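You operate a simulated robot arm through the tools that you are given. There is no shell and no other tool.

The job below is to be done with a simulated robot arm. You get a single attempt, and the scene is never put back.

JOB
Halt the pump with the emergency stop, select Off, pull the stop out, reset and test the lamps.
Fine: isolator stays on; press no other button. Where these are worked on the way, their far stop is far enough and under half their travel is too little: emergency stop.

It is judged by the outcome, as a careful person would: the job done as asked, and still so three seconds after it is handed in. It fails if anything else is knocked over, pushed out of place, dropped, spilled or broken.

ROBOT AND FRAMES
A 7-joint arm with a two-finger parallel gripper, fixed in place. Base frame: the origin is on the floor under the middle of its stand, x ahead of it, y to its left, z up. Readings come in mm, rad, newtons and seconds.
It reaches about 1479 mm from its shoulder. Its first joint turns from -2.897 to 2.897 rad. Payload 4.4 kg.
The tool frame sits at the grasp point between the pads (the TCP): z along the fingers, y along the line on which they close. The tips reach 23 mm beyond it. The gripper opens to 94 mm. The fingers are 38 mm wide and 10 mm thick; the gripper's body (54 by 96 mm) begins 39 mm behind the TCP.
Orientation is that of the tool frame in the base frame, as [roll, pitch, yaw] about the fixed x, y, z axes, in that order (R = Rz(yaw) Ry(pitch) Rx(roll)). With the fingers straight down and closing along the base's y, the tool's x points along the base's -x, its y along +y and its z along -z.

CONTROLS
- The arm moves only by the tool arm_command. Its arguments are lists of equal length, an entry for each row: "angular": the turn, a rotation vector about the tool's x, y, z in rad, a list of three; "slide": the shift along the tool's x, y, z in mm, a list of three; "claw": the opening, from 0 (shut) to 1 (fully open). In form: {"angular": [[wx, wy, wz], ...], "slide": [[dx, dy, dz], ...], "claw": [claw, ...]}. A call has 1 to 20 rows; each row shifts and turns the commanded pose from where the row before left it, along the tool's axes as they then stand. A row lasts 0.2 s, in which the tool goes at most 50 mm and 0.15 rad; a call with a longer step from one row to the next is refused whole, and so is a gripper value outside its range. Where a pose cannot be reached the arm comes as near as it can. A force on the tool above 90 N (or 10 N above the force at the start of the call, whichever is more), or a blocked arm, ends the call early, and 0.2 s more pass. The fingers move at their own pace (about 72 mm/s each) and stop on an object; they squeeze with about 36 N. The grip force told is the motor's: it shows also when the fingers shut on nothing. Time passes only in rows, and 0.2 s behind the last, so rows that do not move let the fingers close. It gives the time, the measured TCP pose, the force on the tool (base axes), the opening and the grip force at its end, in the units of the frame above (readings bear some noise), with the torque about the TCP (base axes, N m) and any sound that the robot's microphone picked up, and new pictures: "views" is both (left out), scene, wrist or none.
- Cameras (640 x 400 px; columns grow to the right, rows downward): "scene" is fixed at [49.6, -500.5, 1664.5]; the picture's right is [0.98, -0.18, 0.00], its down [-0.06, -0.32, -0.95] and it looks along [0.17, 0.93, -0.32] (base axes); focal length 366 px, centre (320, 200). "wrist" rides on the gripper at [86, 16, -75] in the tool frame; the picture's right is [-0.18, 0.98, 0.00], its down [-0.58, -0.11, -0.81] and it looks along [-0.79, -0.15, 0.59] (tool axes); focal length 243 px, centre (320, 200).
- measure_at(camera, pixels): for up to 12 pixels [column, row] of the newest picture of that camera ("zoom" is the newest enlarged one), the place [x, y, z] in the base frame of the surface seen there, good to about 2 mm. It takes no simulated time.
- zoom(camera, box): a new picture of the part [left, top, right, bottom] of that camera's present view, enlarged. It takes no simulated time.
- job_done(): hands the job in; it is judged then, once.

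Unless the task says otherwise, let go and move clear before handing in.

The tools are called after "Request:" by a JSON object that holds its "method" and its "body". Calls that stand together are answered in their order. arm_command: Moves the arm, as the interface text tells. Its arguments: {"type":"object","properties":{"angular":{"type":"array"},"slide":{"type":"array"},"claw":{"type":"array"},"views":{"type":"string","enum":["both","scene","wrist","none"]}},"required":["angular","slide","claw"]} The other tools are called the same way: measure_at (camera, pixels) gives the place of the surface under pixels of a picture; zoom (camera, box) takes an enlarged picture of a part of a camera's view; job_done () hands the job in.

At the start:

```text
time_s: 0.0
eef_pos: [497.9, 419.2, 1581.5]
orientation: [-3.141, -0.001, -3.14]
ft_force: [0.3, 0.5, -0.1]
torque: [0.0, 0.02, 0.0]
opening: 94.0
gripper_force: 0.1
```

scene: 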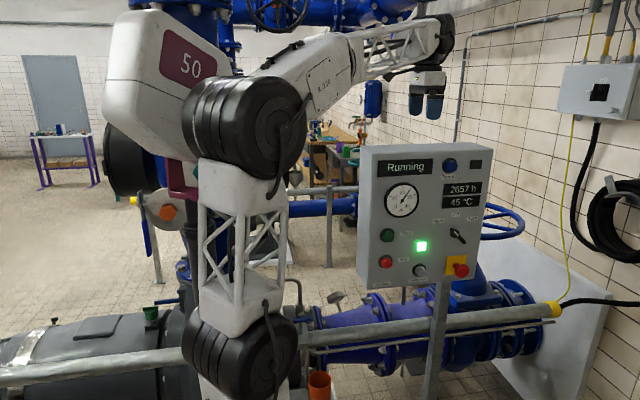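
wrist: 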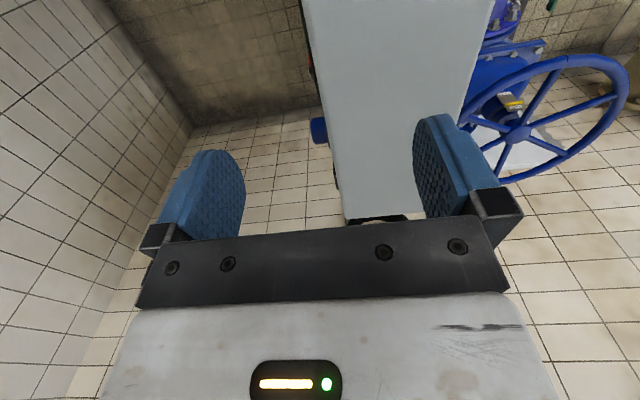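

The scene shows a control panel around pixels (420,210), with a red knob on yellow at (458,268), a selector at (457,235) and several buttons. I'll zoom in on the panel to read the labels.

Request:
{"method": "zoom", "body": {"camera": "scene", "box": [350, 140, 500, 300]}}

Request:
{"method": "zoom", "body": {"camera": "scene", "box": [370, 215, 485, 287]}}

Request:
{"method": "measure_at", "body": {"camera": "scene", "pixels": [[458, 268], [450, 262], [457, 235], [419, 270], [387, 262], [387, 235], [450, 165], [421, 246], [370, 160], [490, 152], [370, 285], [480, 270]]}}

```text
2.50 times, centred on (425, 220) of scene
```

zoom: 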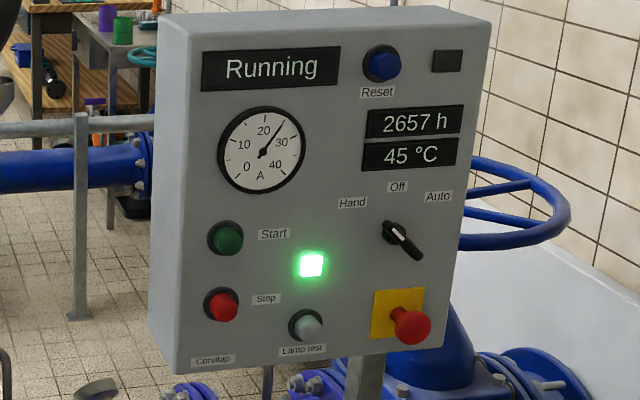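

```text
5.56 times, centred on (428, 251) of scene
```

zoom: 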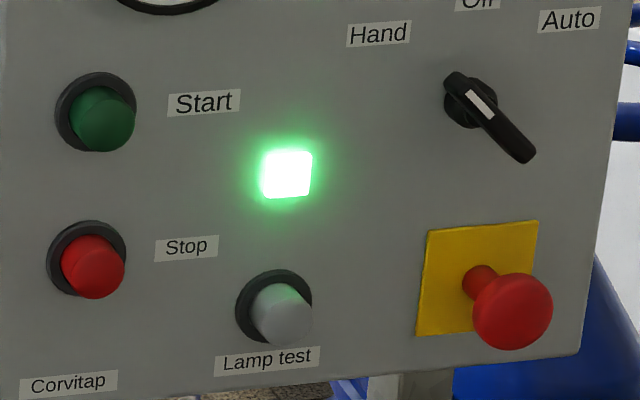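

```text
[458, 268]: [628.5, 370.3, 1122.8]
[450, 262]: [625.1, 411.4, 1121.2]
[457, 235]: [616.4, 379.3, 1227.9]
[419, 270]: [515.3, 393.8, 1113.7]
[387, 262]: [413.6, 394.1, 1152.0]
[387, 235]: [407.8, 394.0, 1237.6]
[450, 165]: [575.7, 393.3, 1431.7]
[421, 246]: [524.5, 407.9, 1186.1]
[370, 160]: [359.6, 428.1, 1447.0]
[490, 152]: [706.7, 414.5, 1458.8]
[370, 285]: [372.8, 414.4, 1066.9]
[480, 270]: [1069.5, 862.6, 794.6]
```

The panel faces roughly -y. The mushroom stop is near (628,370,1122), the selector (white mark toward Hand) is near (616,379,1228), Reset is near (576,393,1432) and Lamp test is near (515,394,1114). I'll measure the panel plane and the control shapes more closely in the newest zoom.

Request:
{"method": "measure_at", "body": {"camera": "zoom", "pixels": [[512, 310], [480, 280], [430, 320], [530, 230], [350, 200], [150, 320], [60, 20], [560, 100], [490, 102], [525, 150], [458, 80], [285, 315]]}}

Request:
{"method": "zoom", "body": {"camera": "scene", "box": [430, 220, 480, 285]}}

```text
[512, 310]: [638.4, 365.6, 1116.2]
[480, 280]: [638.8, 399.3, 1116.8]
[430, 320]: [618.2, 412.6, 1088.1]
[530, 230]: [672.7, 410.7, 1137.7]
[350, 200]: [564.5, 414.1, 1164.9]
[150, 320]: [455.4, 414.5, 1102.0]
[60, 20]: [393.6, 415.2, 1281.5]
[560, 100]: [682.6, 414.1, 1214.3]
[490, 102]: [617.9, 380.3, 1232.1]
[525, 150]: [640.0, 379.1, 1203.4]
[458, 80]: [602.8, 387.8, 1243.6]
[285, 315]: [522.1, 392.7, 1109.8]
```

```text
6.15 times, centred on (455, 252) of scene
```

zoom: 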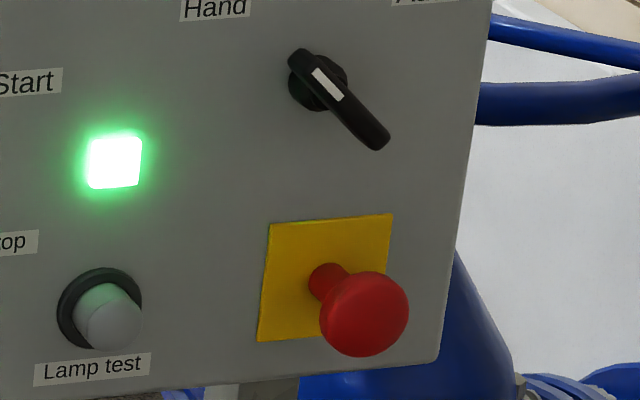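

The panel face is flat at y≈414.5 and faces -y squarely. Next I'll measure the edges of the mushroom head (320–408, 272–355 in the zoom), the selector bar and the Lamp test cap.

Request:
{"method": "measure_at", "body": {"camera": "zoom", "pixels": [[323, 314], [405, 312], [365, 275], [365, 353], [365, 313], [325, 280], [294, 55], [383, 143], [330, 85], [346, 100], [313, 70], [115, 320]]}}

Request:
{"method": "zoom", "body": {"camera": "scene", "box": [425, 145, 500, 192]}}

```text
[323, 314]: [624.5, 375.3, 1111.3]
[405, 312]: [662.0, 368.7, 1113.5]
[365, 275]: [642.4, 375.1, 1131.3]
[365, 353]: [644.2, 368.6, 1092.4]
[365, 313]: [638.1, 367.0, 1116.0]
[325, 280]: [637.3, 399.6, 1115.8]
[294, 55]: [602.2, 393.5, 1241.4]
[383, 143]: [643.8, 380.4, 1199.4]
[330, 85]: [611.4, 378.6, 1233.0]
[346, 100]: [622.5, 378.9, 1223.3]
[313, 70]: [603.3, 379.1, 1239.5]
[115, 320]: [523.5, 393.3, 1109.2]
```

```text
8.51 times, centred on (462, 168) of scene
```

zoom: 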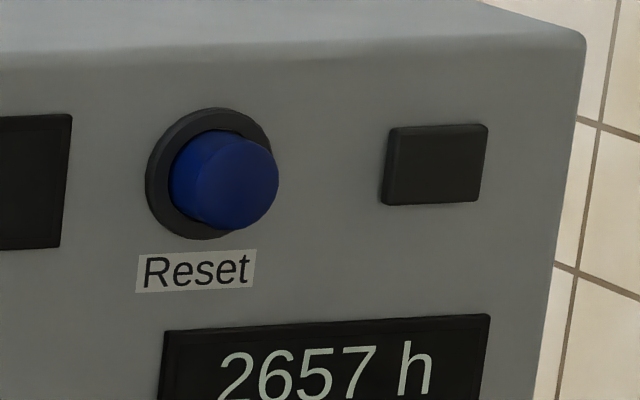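

The E-stop head is about 39 mm across, centred near (643,1112). The selector bar runs from (603,1240) to (644,1199), so it sits at 45° on Hand. I'll back the tool away from above the panel (toward -y) and shut the fingers.

Request:
{"method": "arm_command", "body": {"angular": [[0, 0, 0], [0, 0, 0], [0, 0, 0], [0, 0, 0], [0, 0, 0]], "slide": [[0, -30, 0], [0, -45, 0], [0, -45, 0], [0, -45, 0], [0, -45, 0]], "claw": [0, 0, 0, 0, 0], "views": "scene"}}

Request:
{"method": "measure_at", "body": {"camera": "zoom", "pixels": [[210, 185], [155, 190], [275, 185], [225, 220], [215, 120], [260, 190], [200, 160]]}}

```text
time_s: 1.2
eef_pos: [497.2, 209.0, 1581.5]
orientation: [3.141, -0.001, 3.139]
ft_force: [0.5, -0.3, -1.0]
torque: [0.01, 0.04, -0.02]
opening: 0.0
gripper_force: 36.1
```

scene: 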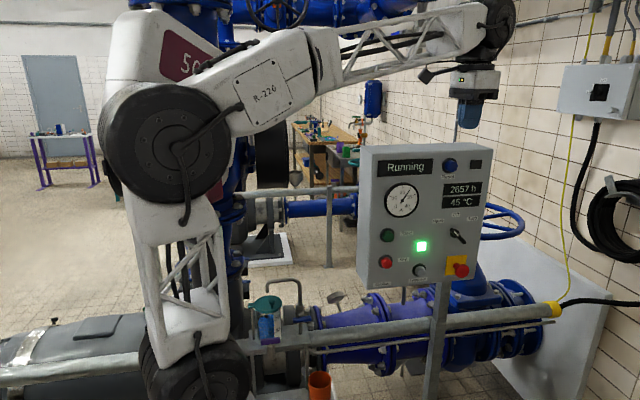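

```text
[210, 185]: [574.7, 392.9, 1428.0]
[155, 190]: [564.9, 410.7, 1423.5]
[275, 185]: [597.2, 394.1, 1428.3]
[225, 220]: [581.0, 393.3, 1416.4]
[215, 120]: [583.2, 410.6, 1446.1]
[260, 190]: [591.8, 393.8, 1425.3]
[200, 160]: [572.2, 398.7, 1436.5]
```

The fingers are shut at (497,209,1581) and the tool is clear of the panel. The Reset cap is centred near (583,393,1428). Now I'll turn the tool to point at the panel (+y) by rotating about tool x.

Request:
{"method": "arm_command", "body": {"angular": [[-0.1428, 0, 0], [-0.1428, 0, 0], [-0.1428, 0, 0], [-0.1428, 0, 0], [-0.1428, 0, 0], [-0.1428, 0, 0], [-0.1428, 0, 0], [-0.1428, 0, 0], [-0.1428, 0, 0], [-0.1428, 0, 0], [-0.1428, 0, 0]], "slide": [[0, 0, 0], [0, 0, 0], [0, 0, 0], [0, 0, 0], [0, 0, 0], [0, 0, 0], [0, 0, 0], [0, 0, 0], [0, 0, 0], [0, 0, 0], [0, 0, 0]], "claw": [0, 0, 0, 0, 0, 0, 0, 0, 0, 0, 0], "views": "both"}}

```text
time_s: 3.6
eef_pos: [496.1, 209.1, 1581.6]
orientation: [1.569, 0.0, 3.14]
ft_force: [0.0, 0.8, 1.2]
torque: [-0.02, -0.02, -0.02]
opening: 0.0
gripper_force: 35.9
```

scene: 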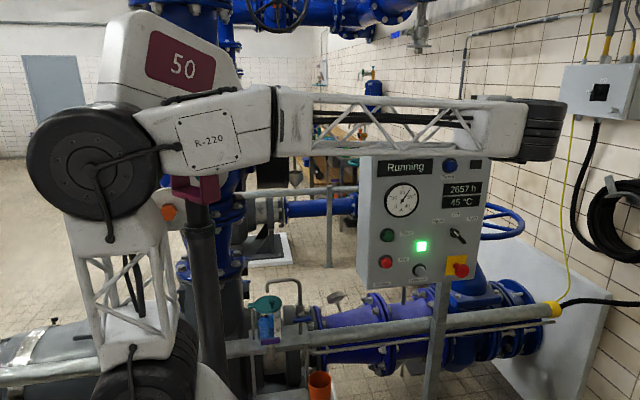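
wrist: 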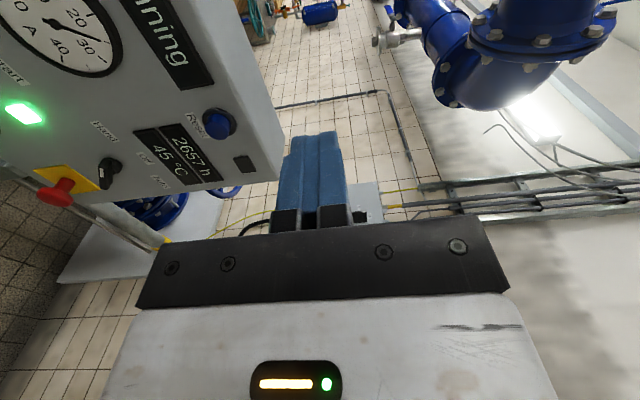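

The tool now points at the panel (+y) and the fingers close vertically. I'll bring it down in front of the emergency stop, keeping to y≈209 while it descends.

Request:
{"method": "arm_command", "body": {"angular": [[0, 0, 0], [0, 0, 0], [0, 0, 0], [0, 0, 0], [0, 0, 0], [0, 0, 0], [0, 0, 0], [0, 0, 0], [0, 0, 0], [0, 0, 0], [0, 0, 0], [0, 0, 0]], "slide": [[-12.2, -39, 0], [-12.2, -39, 0], [-12.2, -39, 0], [-12.2, -39, 0], [-12.2, -39, 0], [-12.2, -39, 0], [-12.2, -39, 0], [-12.2, -39, 0], [-12.2, -39, 0], [-12.2, -39, 0], [-12.2, -39, 0], [-12.2, -39, 0]], "claw": [0, 0, 0, 0, 0, 0, 0, 0, 0, 0, 0, 0], "views": "both"}}

```text
time_s: 6.2
eef_pos: [642.1, 208.4, 1115.6]
orientation: [1.57, 0.001, 3.14]
ft_force: [0.5, 0.3, -0.1]
torque: [-0.04, 0.01, 0.02]
opening: 0.1
gripper_force: 35.8
```

scene: 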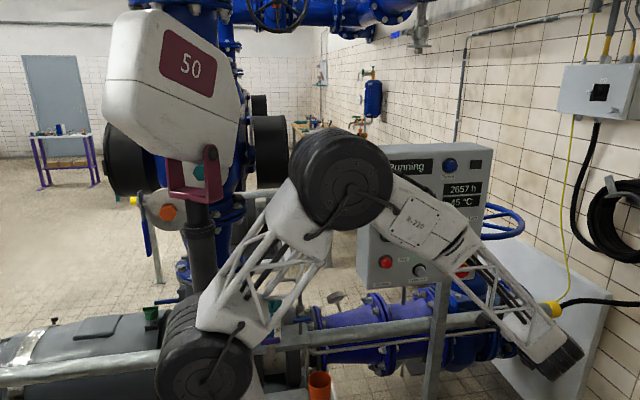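
wrist: 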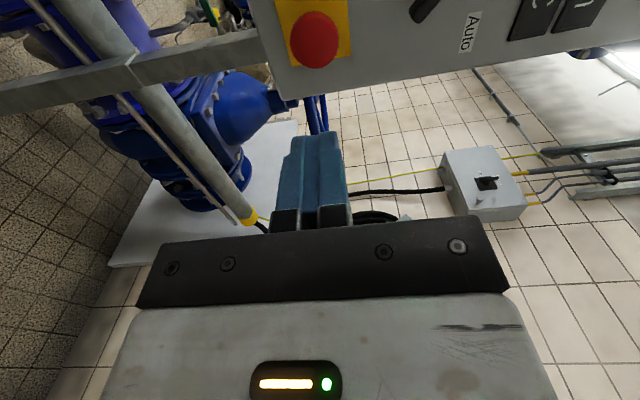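

The TCP is at (642,208,1116) in front of the stop, and the wrist view shows the mushroom head at (314,40). I'll measure its position from this view.

Request:
{"method": "measure_at", "body": {"camera": "wrist", "pixels": [[314, 40], [295, 40], [335, 40], [314, 18], [314, 62], [345, 30], [285, 30], [425, 8]]}}

Request:
{"method": "zoom", "body": {"camera": "wrist", "box": [260, 0, 460, 120]}}

```text
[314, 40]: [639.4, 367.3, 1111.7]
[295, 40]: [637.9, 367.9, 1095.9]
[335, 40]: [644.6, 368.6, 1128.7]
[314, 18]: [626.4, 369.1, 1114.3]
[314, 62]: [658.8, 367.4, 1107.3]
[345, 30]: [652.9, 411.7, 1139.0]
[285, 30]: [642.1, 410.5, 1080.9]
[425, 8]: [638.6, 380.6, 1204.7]
```

```text
3.20 times, centred on (360, 60) of wrist
```

zoom: 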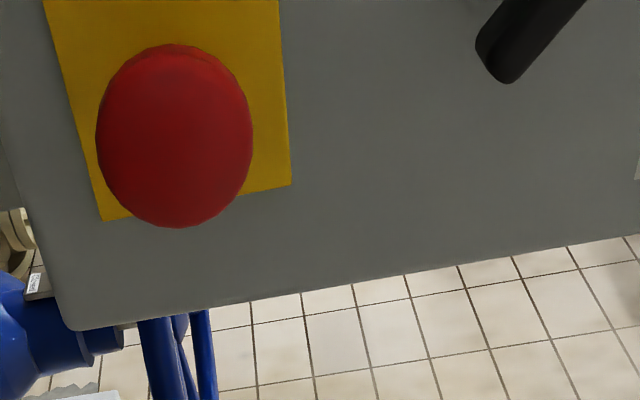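

The head is centred near (642,1112) with its front at y≈366. I'll correct z by -3.5 mm and approach to about 8 mm in front of it.

Request:
{"method": "arm_command", "body": {"angular": [[0, 0, 0], [0, 0, 0], [0, 0, 0], [0, 0, 0]], "slide": [[0, -3.5, 35], [0, 0, 40], [0, 0, 35], [0, 0, 15]], "claw": [0, 0, 0, 0], "views": "both"}}

```text
time_s: 7.2
eef_pos: [644.7, 335.3, 1111.4]
orientation: [1.57, 0.0, 3.141]
ft_force: [0.2, 1.1, -0.3]
torque: [-0.02, -0.02, 0.02]
opening: 0.0
gripper_force: 36.1
```

scene: 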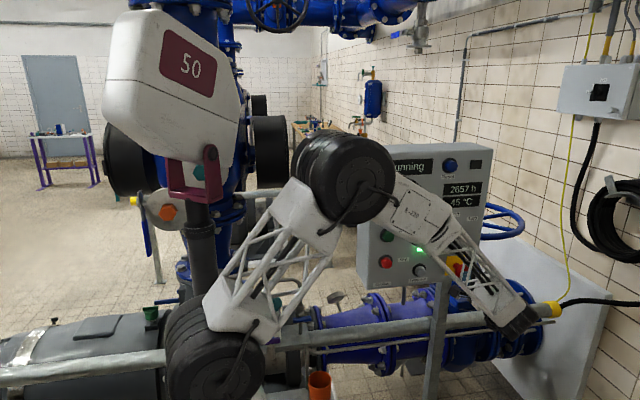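
wrist: 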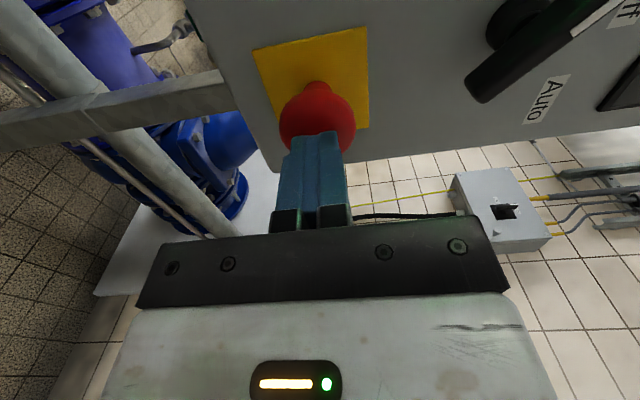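

The finger tips sit about 8 mm in front of the head at (318,120) and are centred on it. I'll push in slowly with 3 mm rows and watch the force.

Request:
{"method": "arm_command", "body": {"angular": [[0, 0, 0], [0, 0, 0], [0, 0, 0], [0, 0, 0], [0, 0, 0]], "slide": [[1, 0, 3], [1, 0, 3], [0, 0, 3], [0, 0, 3], [0, 0, 2]], "claw": [0, 0, 0, 0, 0], "views": "both"}}

Request:
{"method": "measure_at", "body": {"camera": "scene", "pixels": [[350, 150], [345, 200], [390, 190], [430, 220], [510, 320], [490, 290]]}}

```text
time_s: 8.4
eef_pos: [643.5, 347.6, 1110.4]
orientation: [1.571, 0.001, 3.139]
ft_force: [1.6, -4.2, -0.7]
torque: [0.0, -0.02, -0.08]
opening: 0.2
gripper_force: 36.2
```

scene: 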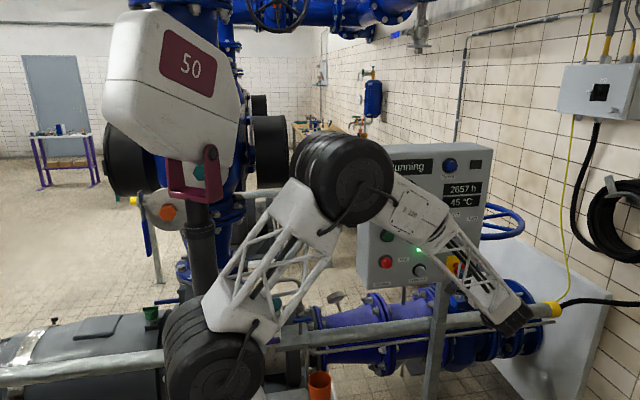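
wrist: 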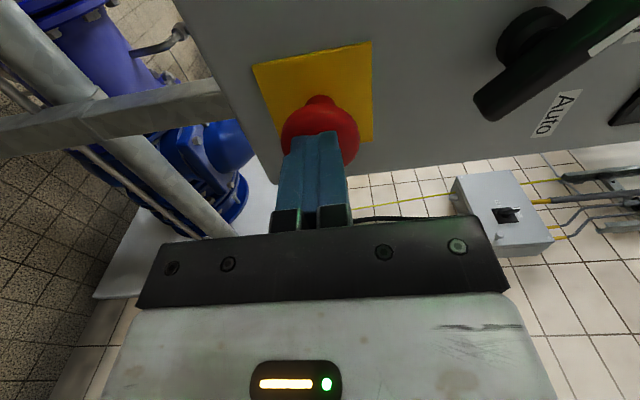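

```text
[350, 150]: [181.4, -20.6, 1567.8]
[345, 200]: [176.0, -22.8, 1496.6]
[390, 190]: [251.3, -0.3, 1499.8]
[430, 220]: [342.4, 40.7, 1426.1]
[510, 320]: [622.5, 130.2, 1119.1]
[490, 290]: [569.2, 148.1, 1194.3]
```

Contact has begun, with about 4 N at TCP y=347.6, and the arm links are far from the panel. I'll keep pushing in 2 mm rows.

Request:
{"method": "arm_command", "body": {"angular": [[0, 0, 0], [0, 0, 0], [0, 0, 0], [0, 0, 0]], "slide": [[0, 0, 2], [0, 0, 2], [0, 0, 2], [0, 0, 2]], "claw": [0, 0, 0, 0], "views": "both"}}

```text
time_s: 9.4
eef_pos: [642.2, 355.4, 1110.0]
orientation: [1.57, 0.0, -3.14]
ft_force: [-2.1, -4.4, 0.9]
torque: [0.01, 0.04, 0.02]
opening: 0.0
gripper_force: 36.2
```

scene: 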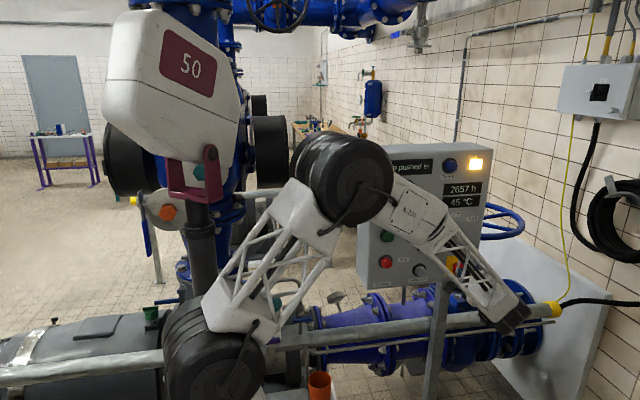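
wrist: 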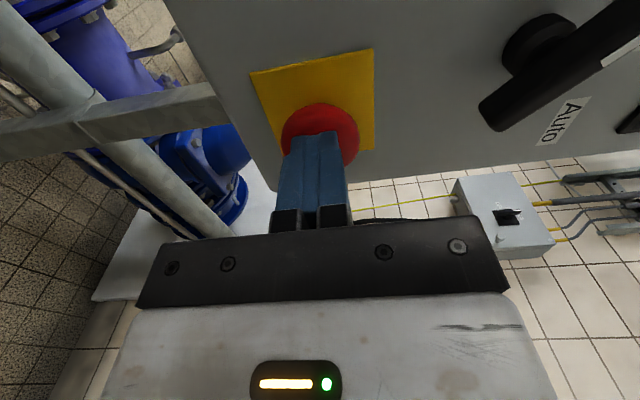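

The display now reads "…op pushed in", the run lamp is off and an amber lamp is lit at (476,164). I'll push a bit further to make sure it reaches its far stop.

Request:
{"method": "arm_command", "body": {"angular": [[0, 0, 0], [0, 0, 0], [0, 0, 0]], "slide": [[0, 0, 2], [0, 0, 2], [0, 0, 1]], "claw": [0, 0, 0], "views": "wrist"}}

```text
time_s: 10.2
eef_pos: [641.4, 359.2, 1111.1]
orientation: [1.572, 0.001, 3.14]
ft_force: [-19.1, -73.9, -0.4]
torque: [-0.01, -0.85, 0.14]
opening: 0.0
gripper_force: 36.0
```

wrist: 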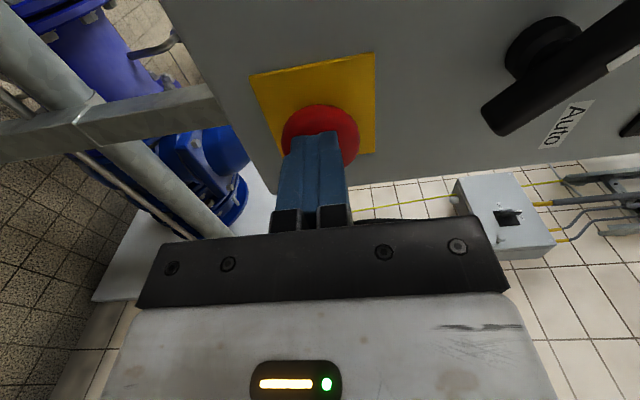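

The force has jumped to 74 N at TCP y=359, so the stop is fully in. I'll back straight away from it and look at the result.

Request:
{"method": "arm_command", "body": {"angular": [[0, 0, 0], [0, 0, 0], [0, 0, 0], [0, 0, 0], [0, 0, 0]], "slide": [[0, 0, -10], [0, 0, -30], [0, 0, -40], [0, 0, -40], [0, 0, -5]], "claw": [0, 0, 0, 0, 0], "views": "both"}}

Request:
{"method": "measure_at", "body": {"camera": "wrist", "pixels": [[314, 50], [314, 70]]}}

Request:
{"method": "zoom", "body": {"camera": "scene", "box": [350, 140, 500, 240]}}

```text
time_s: 11.4
eef_pos: [642.0, 233.7, 1111.3]
orientation: [1.571, -0.002, 3.139]
ft_force: [0.5, -0.4, 0.0]
torque: [0.04, -0.04, -0.01]
opening: 0.1
gripper_force: 36.1
```

scene: 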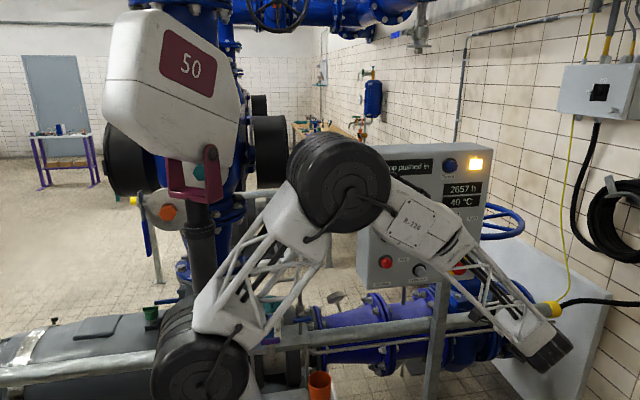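
wrist: 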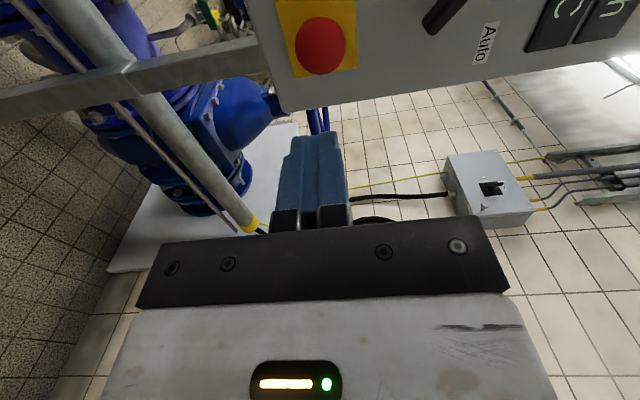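

```text
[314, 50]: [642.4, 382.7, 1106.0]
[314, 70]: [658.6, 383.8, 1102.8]
```

```text
4.00 times, centred on (425, 190) of scene
```

zoom: 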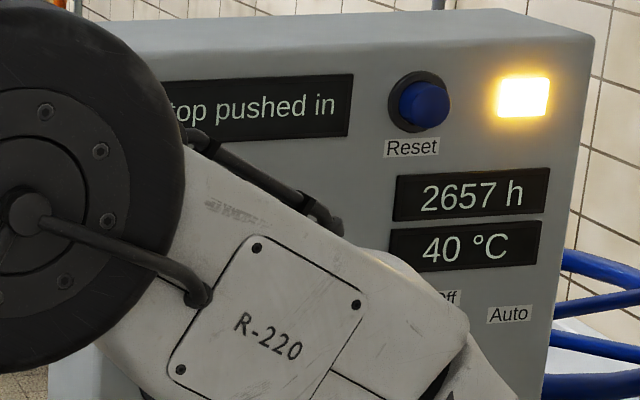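

The stop has stayed latched (front at y≈383, previously 366), and the display reads "Stop pushed in". Next I'll move in front of the selector, turn the tool 45° about its axis so the fingers straddle the bar, and half open the gripper.

Request:
{"method": "arm_command", "body": {"angular": [[0, 0, 0], [0, 0, 0], [0, 0, 0], [0, 0, 0.1309], [0, 0, 0.1309], [0, 0, 0.1309], [0, 0, 0.1309], [0, 0, 0.1309], [0, 0, 0.1309]], "slide": [[6.3, 36.2, 0], [6.3, 36.2, 0], [6.3, 36.2, 0], [0, 0, 0], [0, 0, 0], [0, 0, 0], [0, 0, 0], [0, 0, 0], [0, 0, 0]], "claw": [0, 0, 0, 0.5, 0.5, 0.5, 0.5, 0.5, 0.5], "views": "both"}}

```text
time_s: 13.4
eef_pos: [622.0, 237.4, 1218.9]
orientation: [1.57, -0.786, 3.139]
ft_force: [-0.7, -1.0, -0.7]
torque: [-0.01, -0.03, 0.01]
opening: 46.9
gripper_force: 0.1
```

scene: 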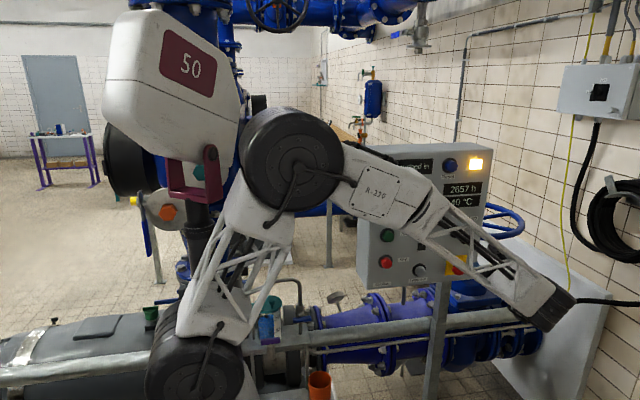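
wrist: 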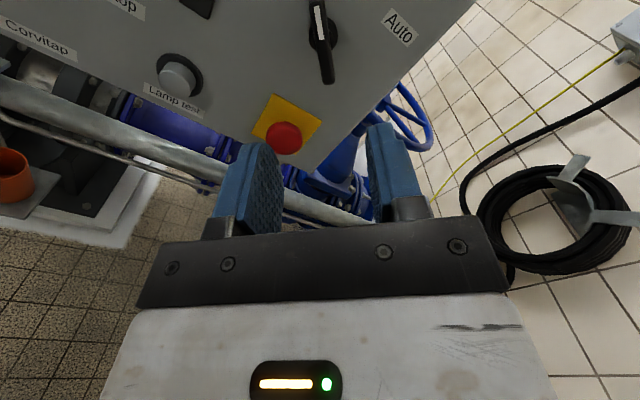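

Request:
{"method": "zoom", "body": {"camera": "wrist", "box": [270, 0, 430, 100]}}

Request:
{"method": "measure_at", "body": {"camera": "wrist", "pixels": [[319, 5], [322, 25], [323, 40], [326, 60], [328, 78], [332, 35], [178, 79]]}}

```text
4.00 times, centred on (350, 50) of wrist
```

zoom: 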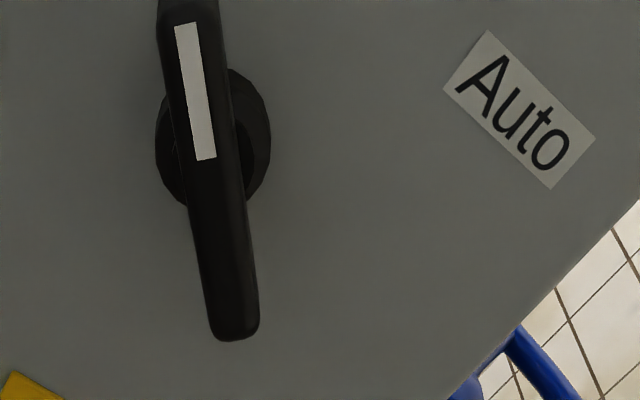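

```text
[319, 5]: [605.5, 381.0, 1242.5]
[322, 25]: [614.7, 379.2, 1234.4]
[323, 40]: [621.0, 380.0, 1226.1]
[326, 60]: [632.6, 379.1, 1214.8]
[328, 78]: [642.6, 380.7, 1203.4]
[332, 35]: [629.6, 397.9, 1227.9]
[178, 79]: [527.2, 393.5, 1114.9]
```

The bar's centreline satisfies x+z≈1847 and runs at 45°. I'll measure its ends and base ring in this zoom to locate the pivot.

Request:
{"method": "measure_at", "body": {"camera": "zoom", "pixels": [[235, 335], [190, 3], [258, 140], [162, 140], [245, 85], [172, 100], [255, 180], [230, 200], [205, 230], [245, 230], [196, 160], [240, 140]]}}

```text
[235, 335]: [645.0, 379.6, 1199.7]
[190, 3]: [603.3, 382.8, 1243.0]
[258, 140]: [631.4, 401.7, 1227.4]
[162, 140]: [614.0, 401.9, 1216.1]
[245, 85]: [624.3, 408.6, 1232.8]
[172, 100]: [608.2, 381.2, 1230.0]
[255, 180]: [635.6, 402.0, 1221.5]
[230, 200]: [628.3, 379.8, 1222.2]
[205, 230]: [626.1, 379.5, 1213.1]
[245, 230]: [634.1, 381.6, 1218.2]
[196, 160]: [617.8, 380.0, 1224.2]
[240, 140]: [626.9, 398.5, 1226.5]
```

The pivot is near (623,1223) and the bar face is at y≈380, so the finger tips should reach y≈391 and stay clear of the ring at 402. I'll centre the tool and advance around the bar with the gripper still open.

Request:
{"method": "arm_command", "body": {"angular": [[0, 0, 0], [0, 0, 0], [0, 0, 0], [0, 0, 0]], "slide": [[2.2, 3.6, 35], [0, 0, 40], [0, 0, 35], [0, 0, 20.5]], "claw": [0.5, 0.5, 0.5, 0.5], "views": "both"}}

```text
time_s: 14.4
eef_pos: [624.4, 366.5, 1221.7]
orientation: [1.568, -0.785, 3.139]
ft_force: [0.4, 0.4, -0.3]
torque: [0.02, 0.0, -0.01]
opening: 47.0
gripper_force: 0.0
```

scene: 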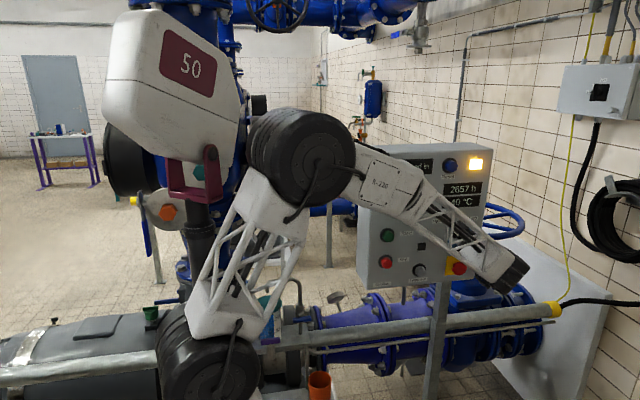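
wrist: 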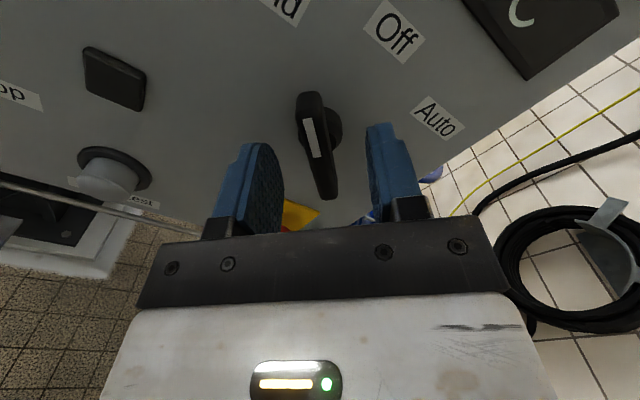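

The fingers straddle the bar at (318,150), with one pad on each side. I'll close on it in place.

Request:
{"method": "arm_command", "body": {"angular": [[0, 0, 0], [0, 0, 0], [0, 0, 0]], "slide": [[0, 0, 0], [0, 0, 0], [0, 0, 0]], "claw": [0, 0, 0], "views": "both"}}

```text
time_s: 15.2
eef_pos: [622.8, 367.0, 1222.6]
orientation: [1.572, -0.785, 3.141]
ft_force: [-8.0, 4.0, -5.4]
torque: [-0.1, 0.0, 0.15]
opening: 11.9
gripper_force: 45.4
```

scene: 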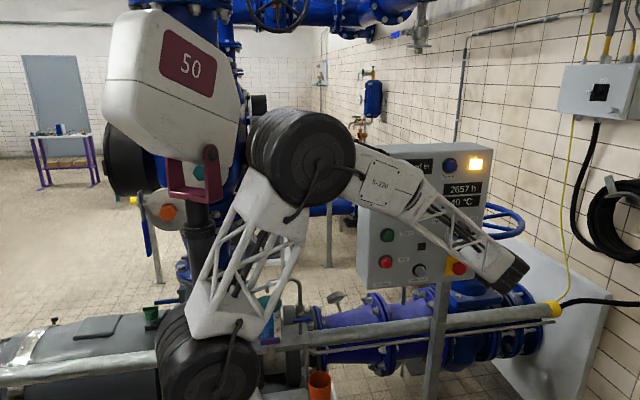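
wrist: 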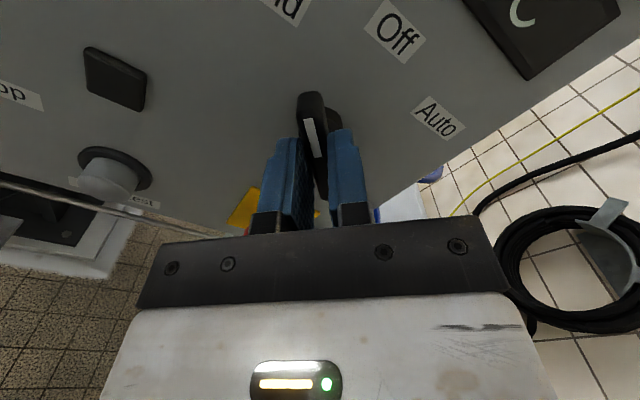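

The bar is held (opening 11.9 mm). I'll turn the tool 45° clockwise about its own axis, taking the white mark from Hand up to Off.

Request:
{"method": "arm_command", "body": {"angular": [[0, 0, 0.1122], [0, 0, 0.1122], [0, 0, 0.1122], [0, 0, 0.1122], [0, 0, 0.1122], [0, 0, 0.1122], [0, 0, 0.1122], [0, 0, 0]], "slide": [[0, -0.5, 0], [0, 0, 0], [0, 0, 0], [0, 0, 0], [0, 0, 0], [0, 0, 0], [0, 0, 0], [0, 0, 0]], "claw": [0, 0, 0, 0, 0, 0, 0, 0], "views": "both"}}

```text
time_s: 17.0
eef_pos: [625.0, 367.1, 1223.1]
orientation: [-0.047, -1.57, -1.526]
ft_force: [80.1, 27.1, 20.4]
torque: [-0.05, -0.23, -1.22]
opening: 12.0
gripper_force: 45.3
```

scene: 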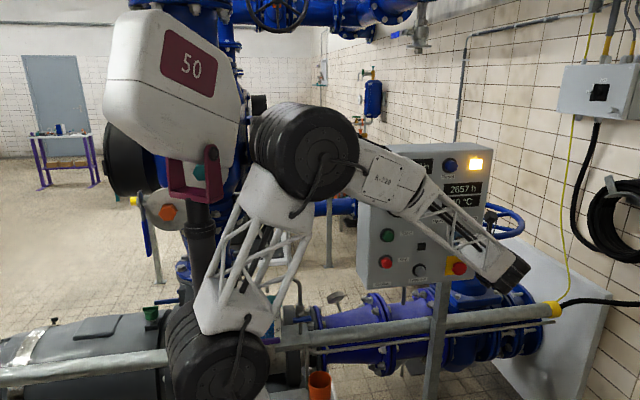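
wrist: 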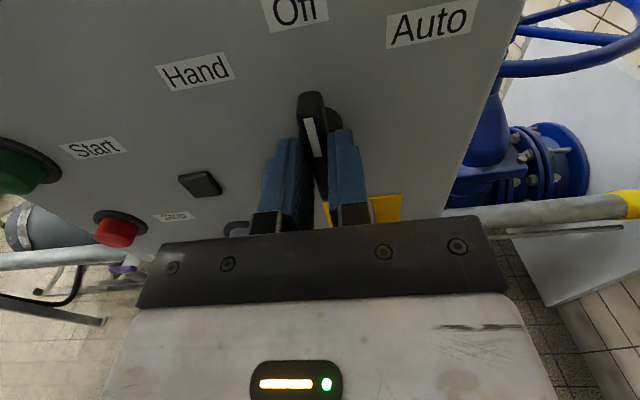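

The bar now points up at Off, but the tool carries 80 N sideways from a roughly 1 mm offset. I'll relieve that with a small shift, then open the fingers.

Request:
{"method": "arm_command", "body": {"angular": [[0, 0, 0], [0, 0, 0]], "slide": [[0, 1.0, 0], [0, 0, 0]], "claw": [0, 0], "views": "none"}}

```text
time_s: 17.6
eef_pos: [624.7, 365.9, 1222.4]
orientation: [1.014, -1.569, -2.586]
ft_force: [75.1, 30.3, 29.2]
torque: [0.72, -0.21, -1.19]
opening: 12.0
gripper_force: 45.4
```

The force only fell from 80 to 75 N. I'll try one more small shift to see the trend before letting go.

Request:
{"method": "arm_command", "body": {"angular": [[0, 0, 0], [0, 0, 0]], "slide": [[0, 2.0, 0], [0, 0, 0]], "claw": [0, 0], "views": "wrist"}}

```text
time_s: 18.2
eef_pos: [626.2, 367.1, 1223.0]
orientation: [1.125, -1.569, -2.693]
ft_force: [-3.9, 7.5, 38.7]
torque: [0.82, 0.0, 0.03]
opening: 11.9
gripper_force: 45.2
```

wrist: 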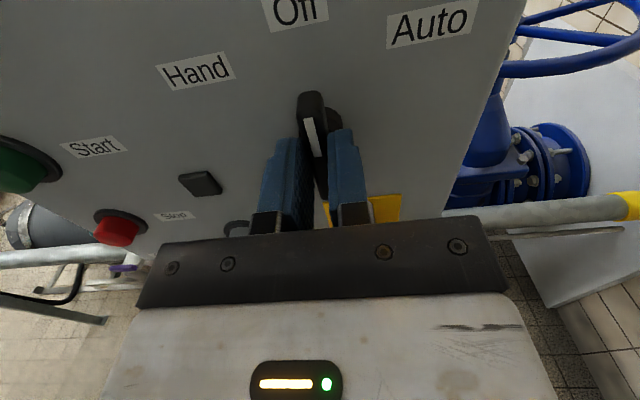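

The sideways force is now gone (-4 N). I'll open the fingers in place, then back straight off.

Request:
{"method": "arm_command", "body": {"angular": [[0, 0, 0], [0, 0, 0], [0, 0, 0], [0, 0, 0], [0, 0, 0], [0, 0, 0], [0, 0, 0]], "slide": [[0, 0, 0], [0, 0, 0], [0, 0, -15], [0, 0, -35], [0, 0, -40], [0, 0, -40], [0, 0, -10]], "claw": [0.3, 0.4, 0.4, 0.4, 0.4, 0.4, 0.4], "views": "both"}}

Request:
{"method": "zoom", "body": {"camera": "scene", "box": [350, 140, 500, 240]}}

Request:
{"method": "zoom", "body": {"camera": "wrist", "box": [200, 0, 440, 150]}}

```text
time_s: 19.8
eef_pos: [627.1, 225.6, 1221.1]
orientation: [1.132, -1.57, -2.703]
ft_force: [0.9, -0.1, 0.4]
torque: [0.02, -0.01, -0.02]
opening: 37.5
gripper_force: 0.1
```

scene: 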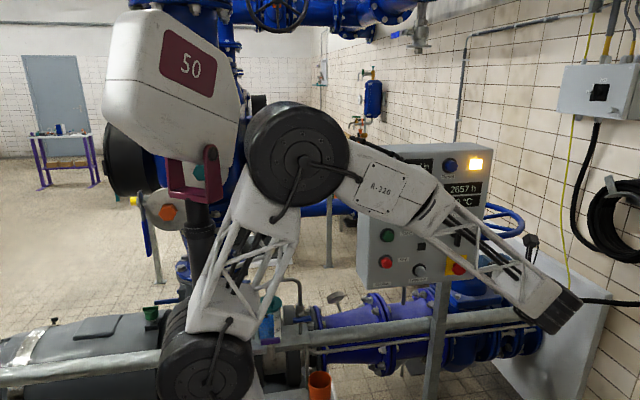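
wrist: 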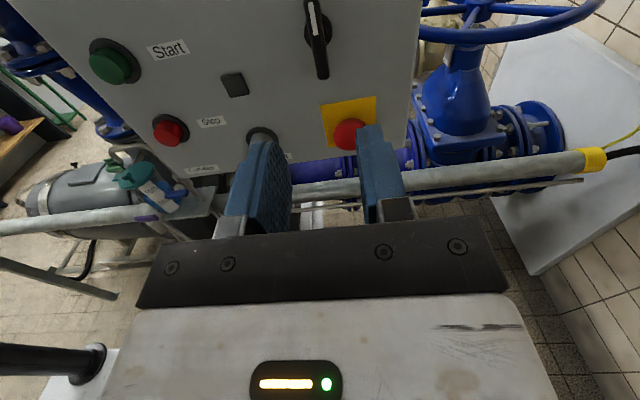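

```text
4.00 times, centred on (425, 190) of scene
```

zoom: 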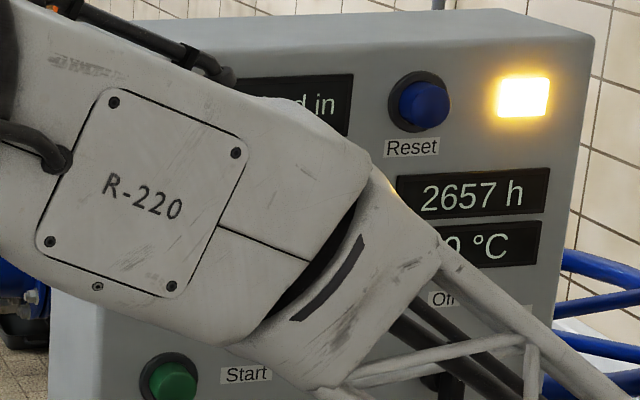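

```text
2.67 times, centred on (320, 75) of wrist
```

zoom: 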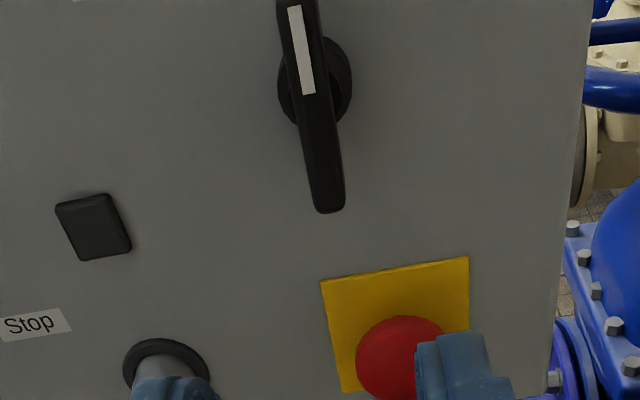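

I've backed off and the bar's mark appears to point up at Off. I'll measure along the bar to check that it's vertical.

Request:
{"method": "measure_at", "body": {"camera": "wrist", "pixels": [[312, 5], [315, 25], [318, 45], [320, 60], [322, 73], [349, 133], [335, 133], [350, 120], [262, 136]]}}

```text
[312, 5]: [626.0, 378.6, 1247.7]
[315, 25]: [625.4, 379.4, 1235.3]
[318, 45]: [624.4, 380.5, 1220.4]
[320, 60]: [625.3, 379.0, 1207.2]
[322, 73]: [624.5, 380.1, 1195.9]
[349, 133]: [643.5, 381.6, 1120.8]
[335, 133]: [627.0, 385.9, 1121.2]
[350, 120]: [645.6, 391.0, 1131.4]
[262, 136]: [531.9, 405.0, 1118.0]
```

The bar is vertical (x≈625 along its length), so the selector is on Off. I'll move down in front of the stop with the gripper opened to about 66 mm and measure the head again.

Request:
{"method": "arm_command", "body": {"angular": [[0, 0, 0], [0, 0, 0], [0, 0, 0], [0, 0, 0]], "slide": [[-27, 4, 0], [-27, 4, 0], [-27, 4, 0], [-27, 4, 0]], "claw": [0.7, 0.7, 0.7, 0.7], "views": "both"}}

Request:
{"method": "zoom", "body": {"camera": "wrist", "box": [260, 0, 400, 90]}}

```text
time_s: 20.8
eef_pos: [642.2, 225.1, 1114.7]
orientation: [1.763, -1.569, 2.95]
ft_force: [0.4, 1.4, -0.9]
torque: [-0.02, 0.0, -0.03]
opening: 65.9
gripper_force: 0.0
```

scene: 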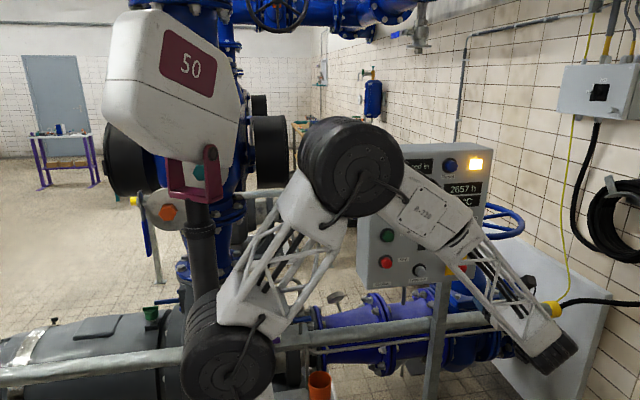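
wrist: 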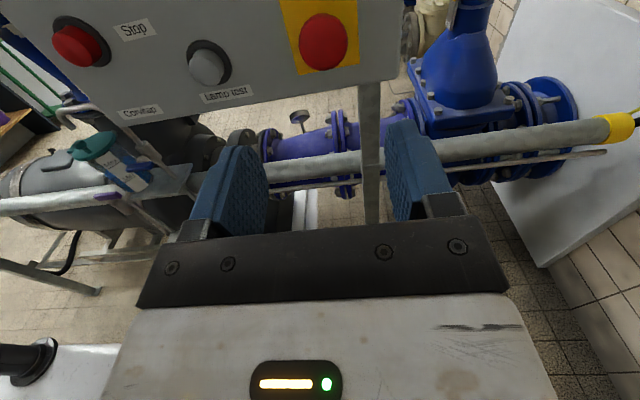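

```text
4.44 times, centred on (330, 45) of wrist
```

zoom: 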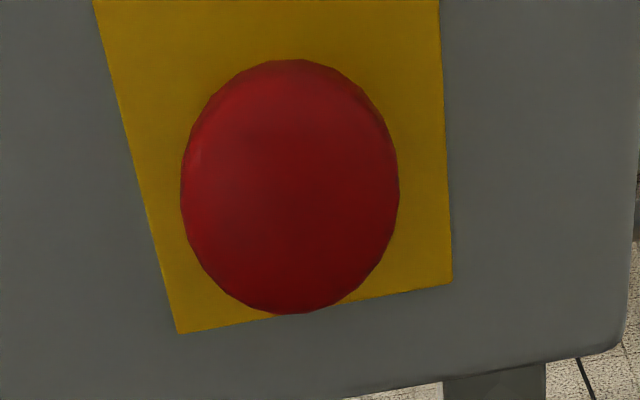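

Request:
{"method": "measure_at", "body": {"camera": "zoom", "pixels": [[186, 180], [394, 190], [290, 66], [285, 309], [290, 185], [178, 328], [450, 282], [200, 200], [380, 200], [100, 10], [300, 68], [285, 300]]}}

```text
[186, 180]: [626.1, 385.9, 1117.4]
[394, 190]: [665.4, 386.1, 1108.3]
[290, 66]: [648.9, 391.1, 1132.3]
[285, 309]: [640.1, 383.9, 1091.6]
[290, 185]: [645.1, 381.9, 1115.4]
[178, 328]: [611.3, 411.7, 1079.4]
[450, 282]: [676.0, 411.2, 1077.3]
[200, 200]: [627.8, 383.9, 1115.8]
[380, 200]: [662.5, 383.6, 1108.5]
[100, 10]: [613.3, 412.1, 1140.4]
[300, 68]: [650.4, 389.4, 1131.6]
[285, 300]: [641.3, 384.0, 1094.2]
```

The head is centred at about (645,1112), 40 mm across, with its front at y≈382 and the plate at y≈411.5. I'll advance the open fingers around it until the tips are near y≈402.

Request:
{"method": "arm_command", "body": {"angular": [[0, 0, 0], [0, 0, 0], [0, 0, 0], [0, 0, 0], [0, 0, 0]], "slide": [[-2.7, 2.8, 35], [0, 0, 40], [0, 0, 40], [0, 0, 25], [0, 0, 13]], "claw": [0.7, 0.7, 0.7, 0.7, 0.7], "views": "both"}}

```text
time_s: 22.0
eef_pos: [646.7, 380.2, 1110.7]
orientation: [1.439, -1.569, -3.013]
ft_force: [-0.1, 0.7, -0.2]
torque: [0.01, 0.03, 0.01]
opening: 65.9
gripper_force: 0.0
```

scene: 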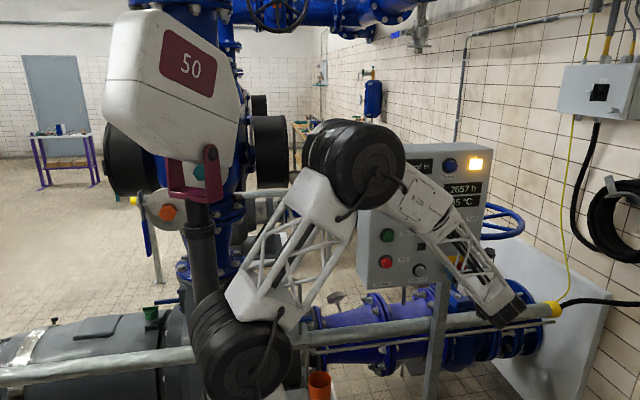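
wrist: 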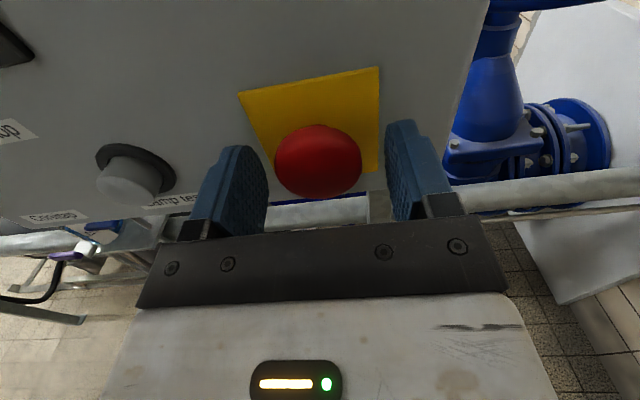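

The head at (318,160) is centred between the pads, clear of the Lamp test button. I'll close on it.

Request:
{"method": "arm_command", "body": {"angular": [[0, 0, 0], [0, 0, 0], [0, 0, 0]], "slide": [[0, 0, 0], [0, 0, 0], [0, 0, 0]], "claw": [0.2, 0.2, 0.2], "views": "wrist"}}

```text
time_s: 22.8
eef_pos: [644.9, 378.5, 1111.2]
orientation: [0.615, -1.571, -2.188]
ft_force: [-28.9, 1.8, 3.6]
torque: [0.17, 0.1, 0.48]
opening: 43.3
gripper_force: 45.3
```

wrist: 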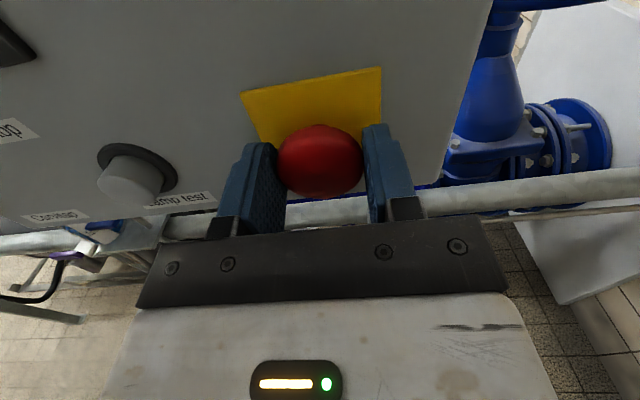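

The head is gripped (opening 43.3 mm). I'll pull it straight out gradually, about 17 mm over several rows.

Request:
{"method": "arm_command", "body": {"angular": [[0, 0, 0], [0, 0, 0], [0, 0, 0], [0, 0, 0], [0, 0, 0], [0, 0, 0], [0, 0, 0]], "slide": [[0, -0.6, -2], [0, 0, -2.5], [0, 0, -2.5], [0, 0, -2.5], [0, 0, -2.5], [0, 0, -2.5], [0, 0, -2]], "claw": [0, 0, 0, 0, 0, 0, 0], "views": "both"}}

Request:
{"method": "zoom", "body": {"camera": "scene", "box": [350, 140, 500, 240]}}

```text
time_s: 24.4
eef_pos: [645.3, 362.8, 1112.0]
orientation: [-2.496, -1.568, 0.922]
ft_force: [11.8, 27.5, -32.5]
torque: [-0.5, 0.15, -0.17]
opening: 43.6
gripper_force: 45.2
```

scene: 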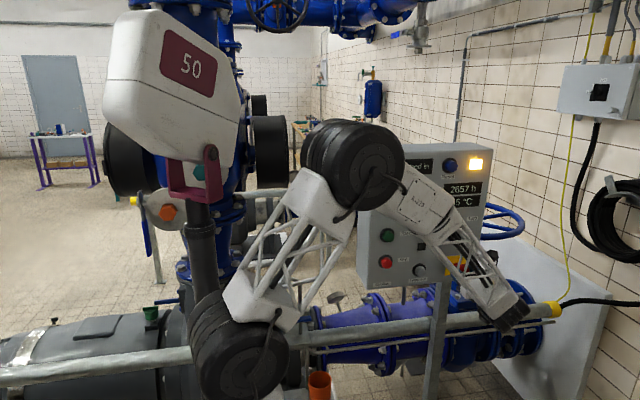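
wrist: 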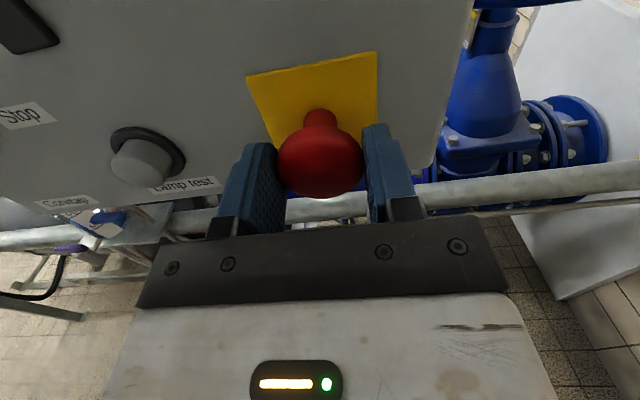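

```text
4.00 times, centred on (425, 190) of scene
```

zoom: 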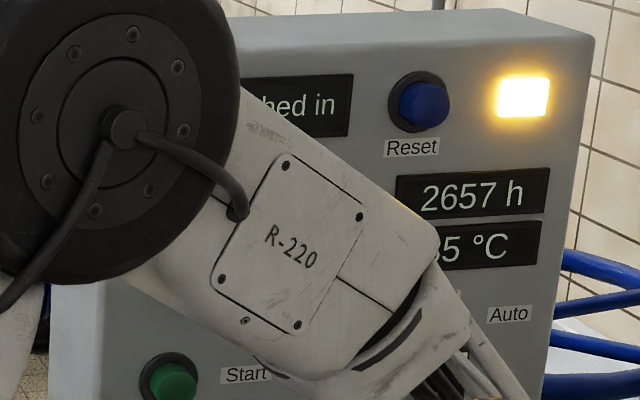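

The stem is visible again and the head has come out about 16 mm, though the display still reads "…shed in", possibly latched until reset. I'll pull 2 mm more to make sure it's at its outer stop, then check.

Request:
{"method": "arm_command", "body": {"angular": [[0, 0, 0], [0, 0, 0], [0, 0, 0]], "slide": [[0, 0, -1.5], [0, 0, -1], [0, 0, 0]], "claw": [0, 0, 0], "views": "both"}}

Request:
{"method": "zoom", "body": {"camera": "scene", "box": [350, 140, 500, 240]}}

Request:
{"method": "measure_at", "body": {"camera": "wrist", "pixels": [[320, 160], [320, 150], [320, 170], [320, 117], [320, 185]]}}

```text
time_s: 25.2
eef_pos: [644.6, 361.5, 1113.3]
orientation: [1.298, -1.57, -2.867]
ft_force: [5.4, 43.2, -4.2]
torque: [0.04, -0.01, -0.09]
opening: 43.3
gripper_force: 44.9
```

scene: 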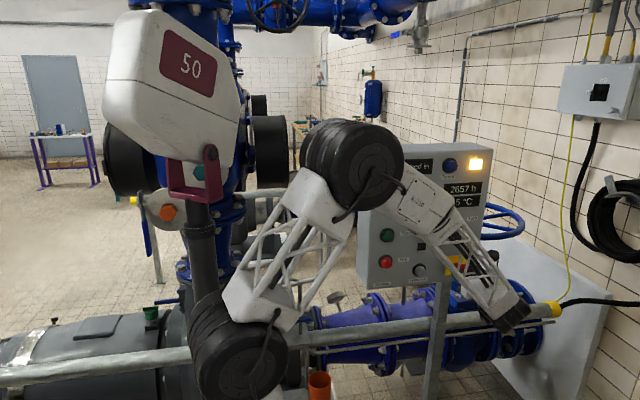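
wrist: 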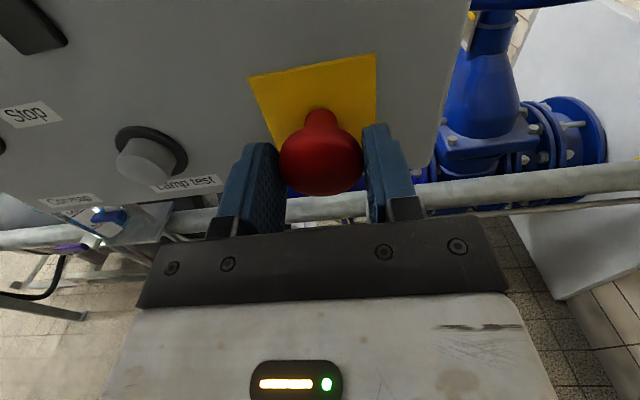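

```text
4.00 times, centred on (425, 190) of scene
```

zoom: 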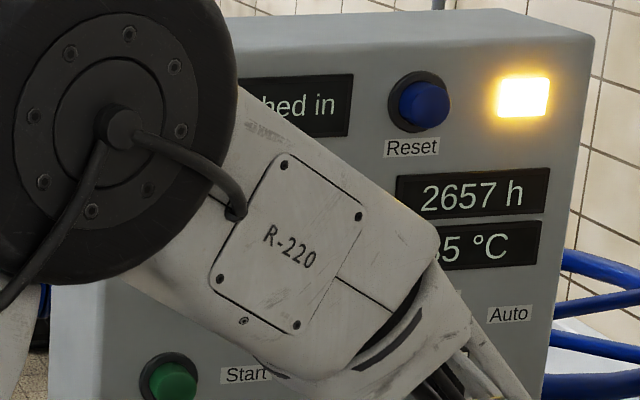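

```text
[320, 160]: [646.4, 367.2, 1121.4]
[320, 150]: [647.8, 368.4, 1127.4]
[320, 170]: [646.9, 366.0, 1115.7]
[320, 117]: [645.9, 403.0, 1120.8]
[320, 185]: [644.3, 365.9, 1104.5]
```

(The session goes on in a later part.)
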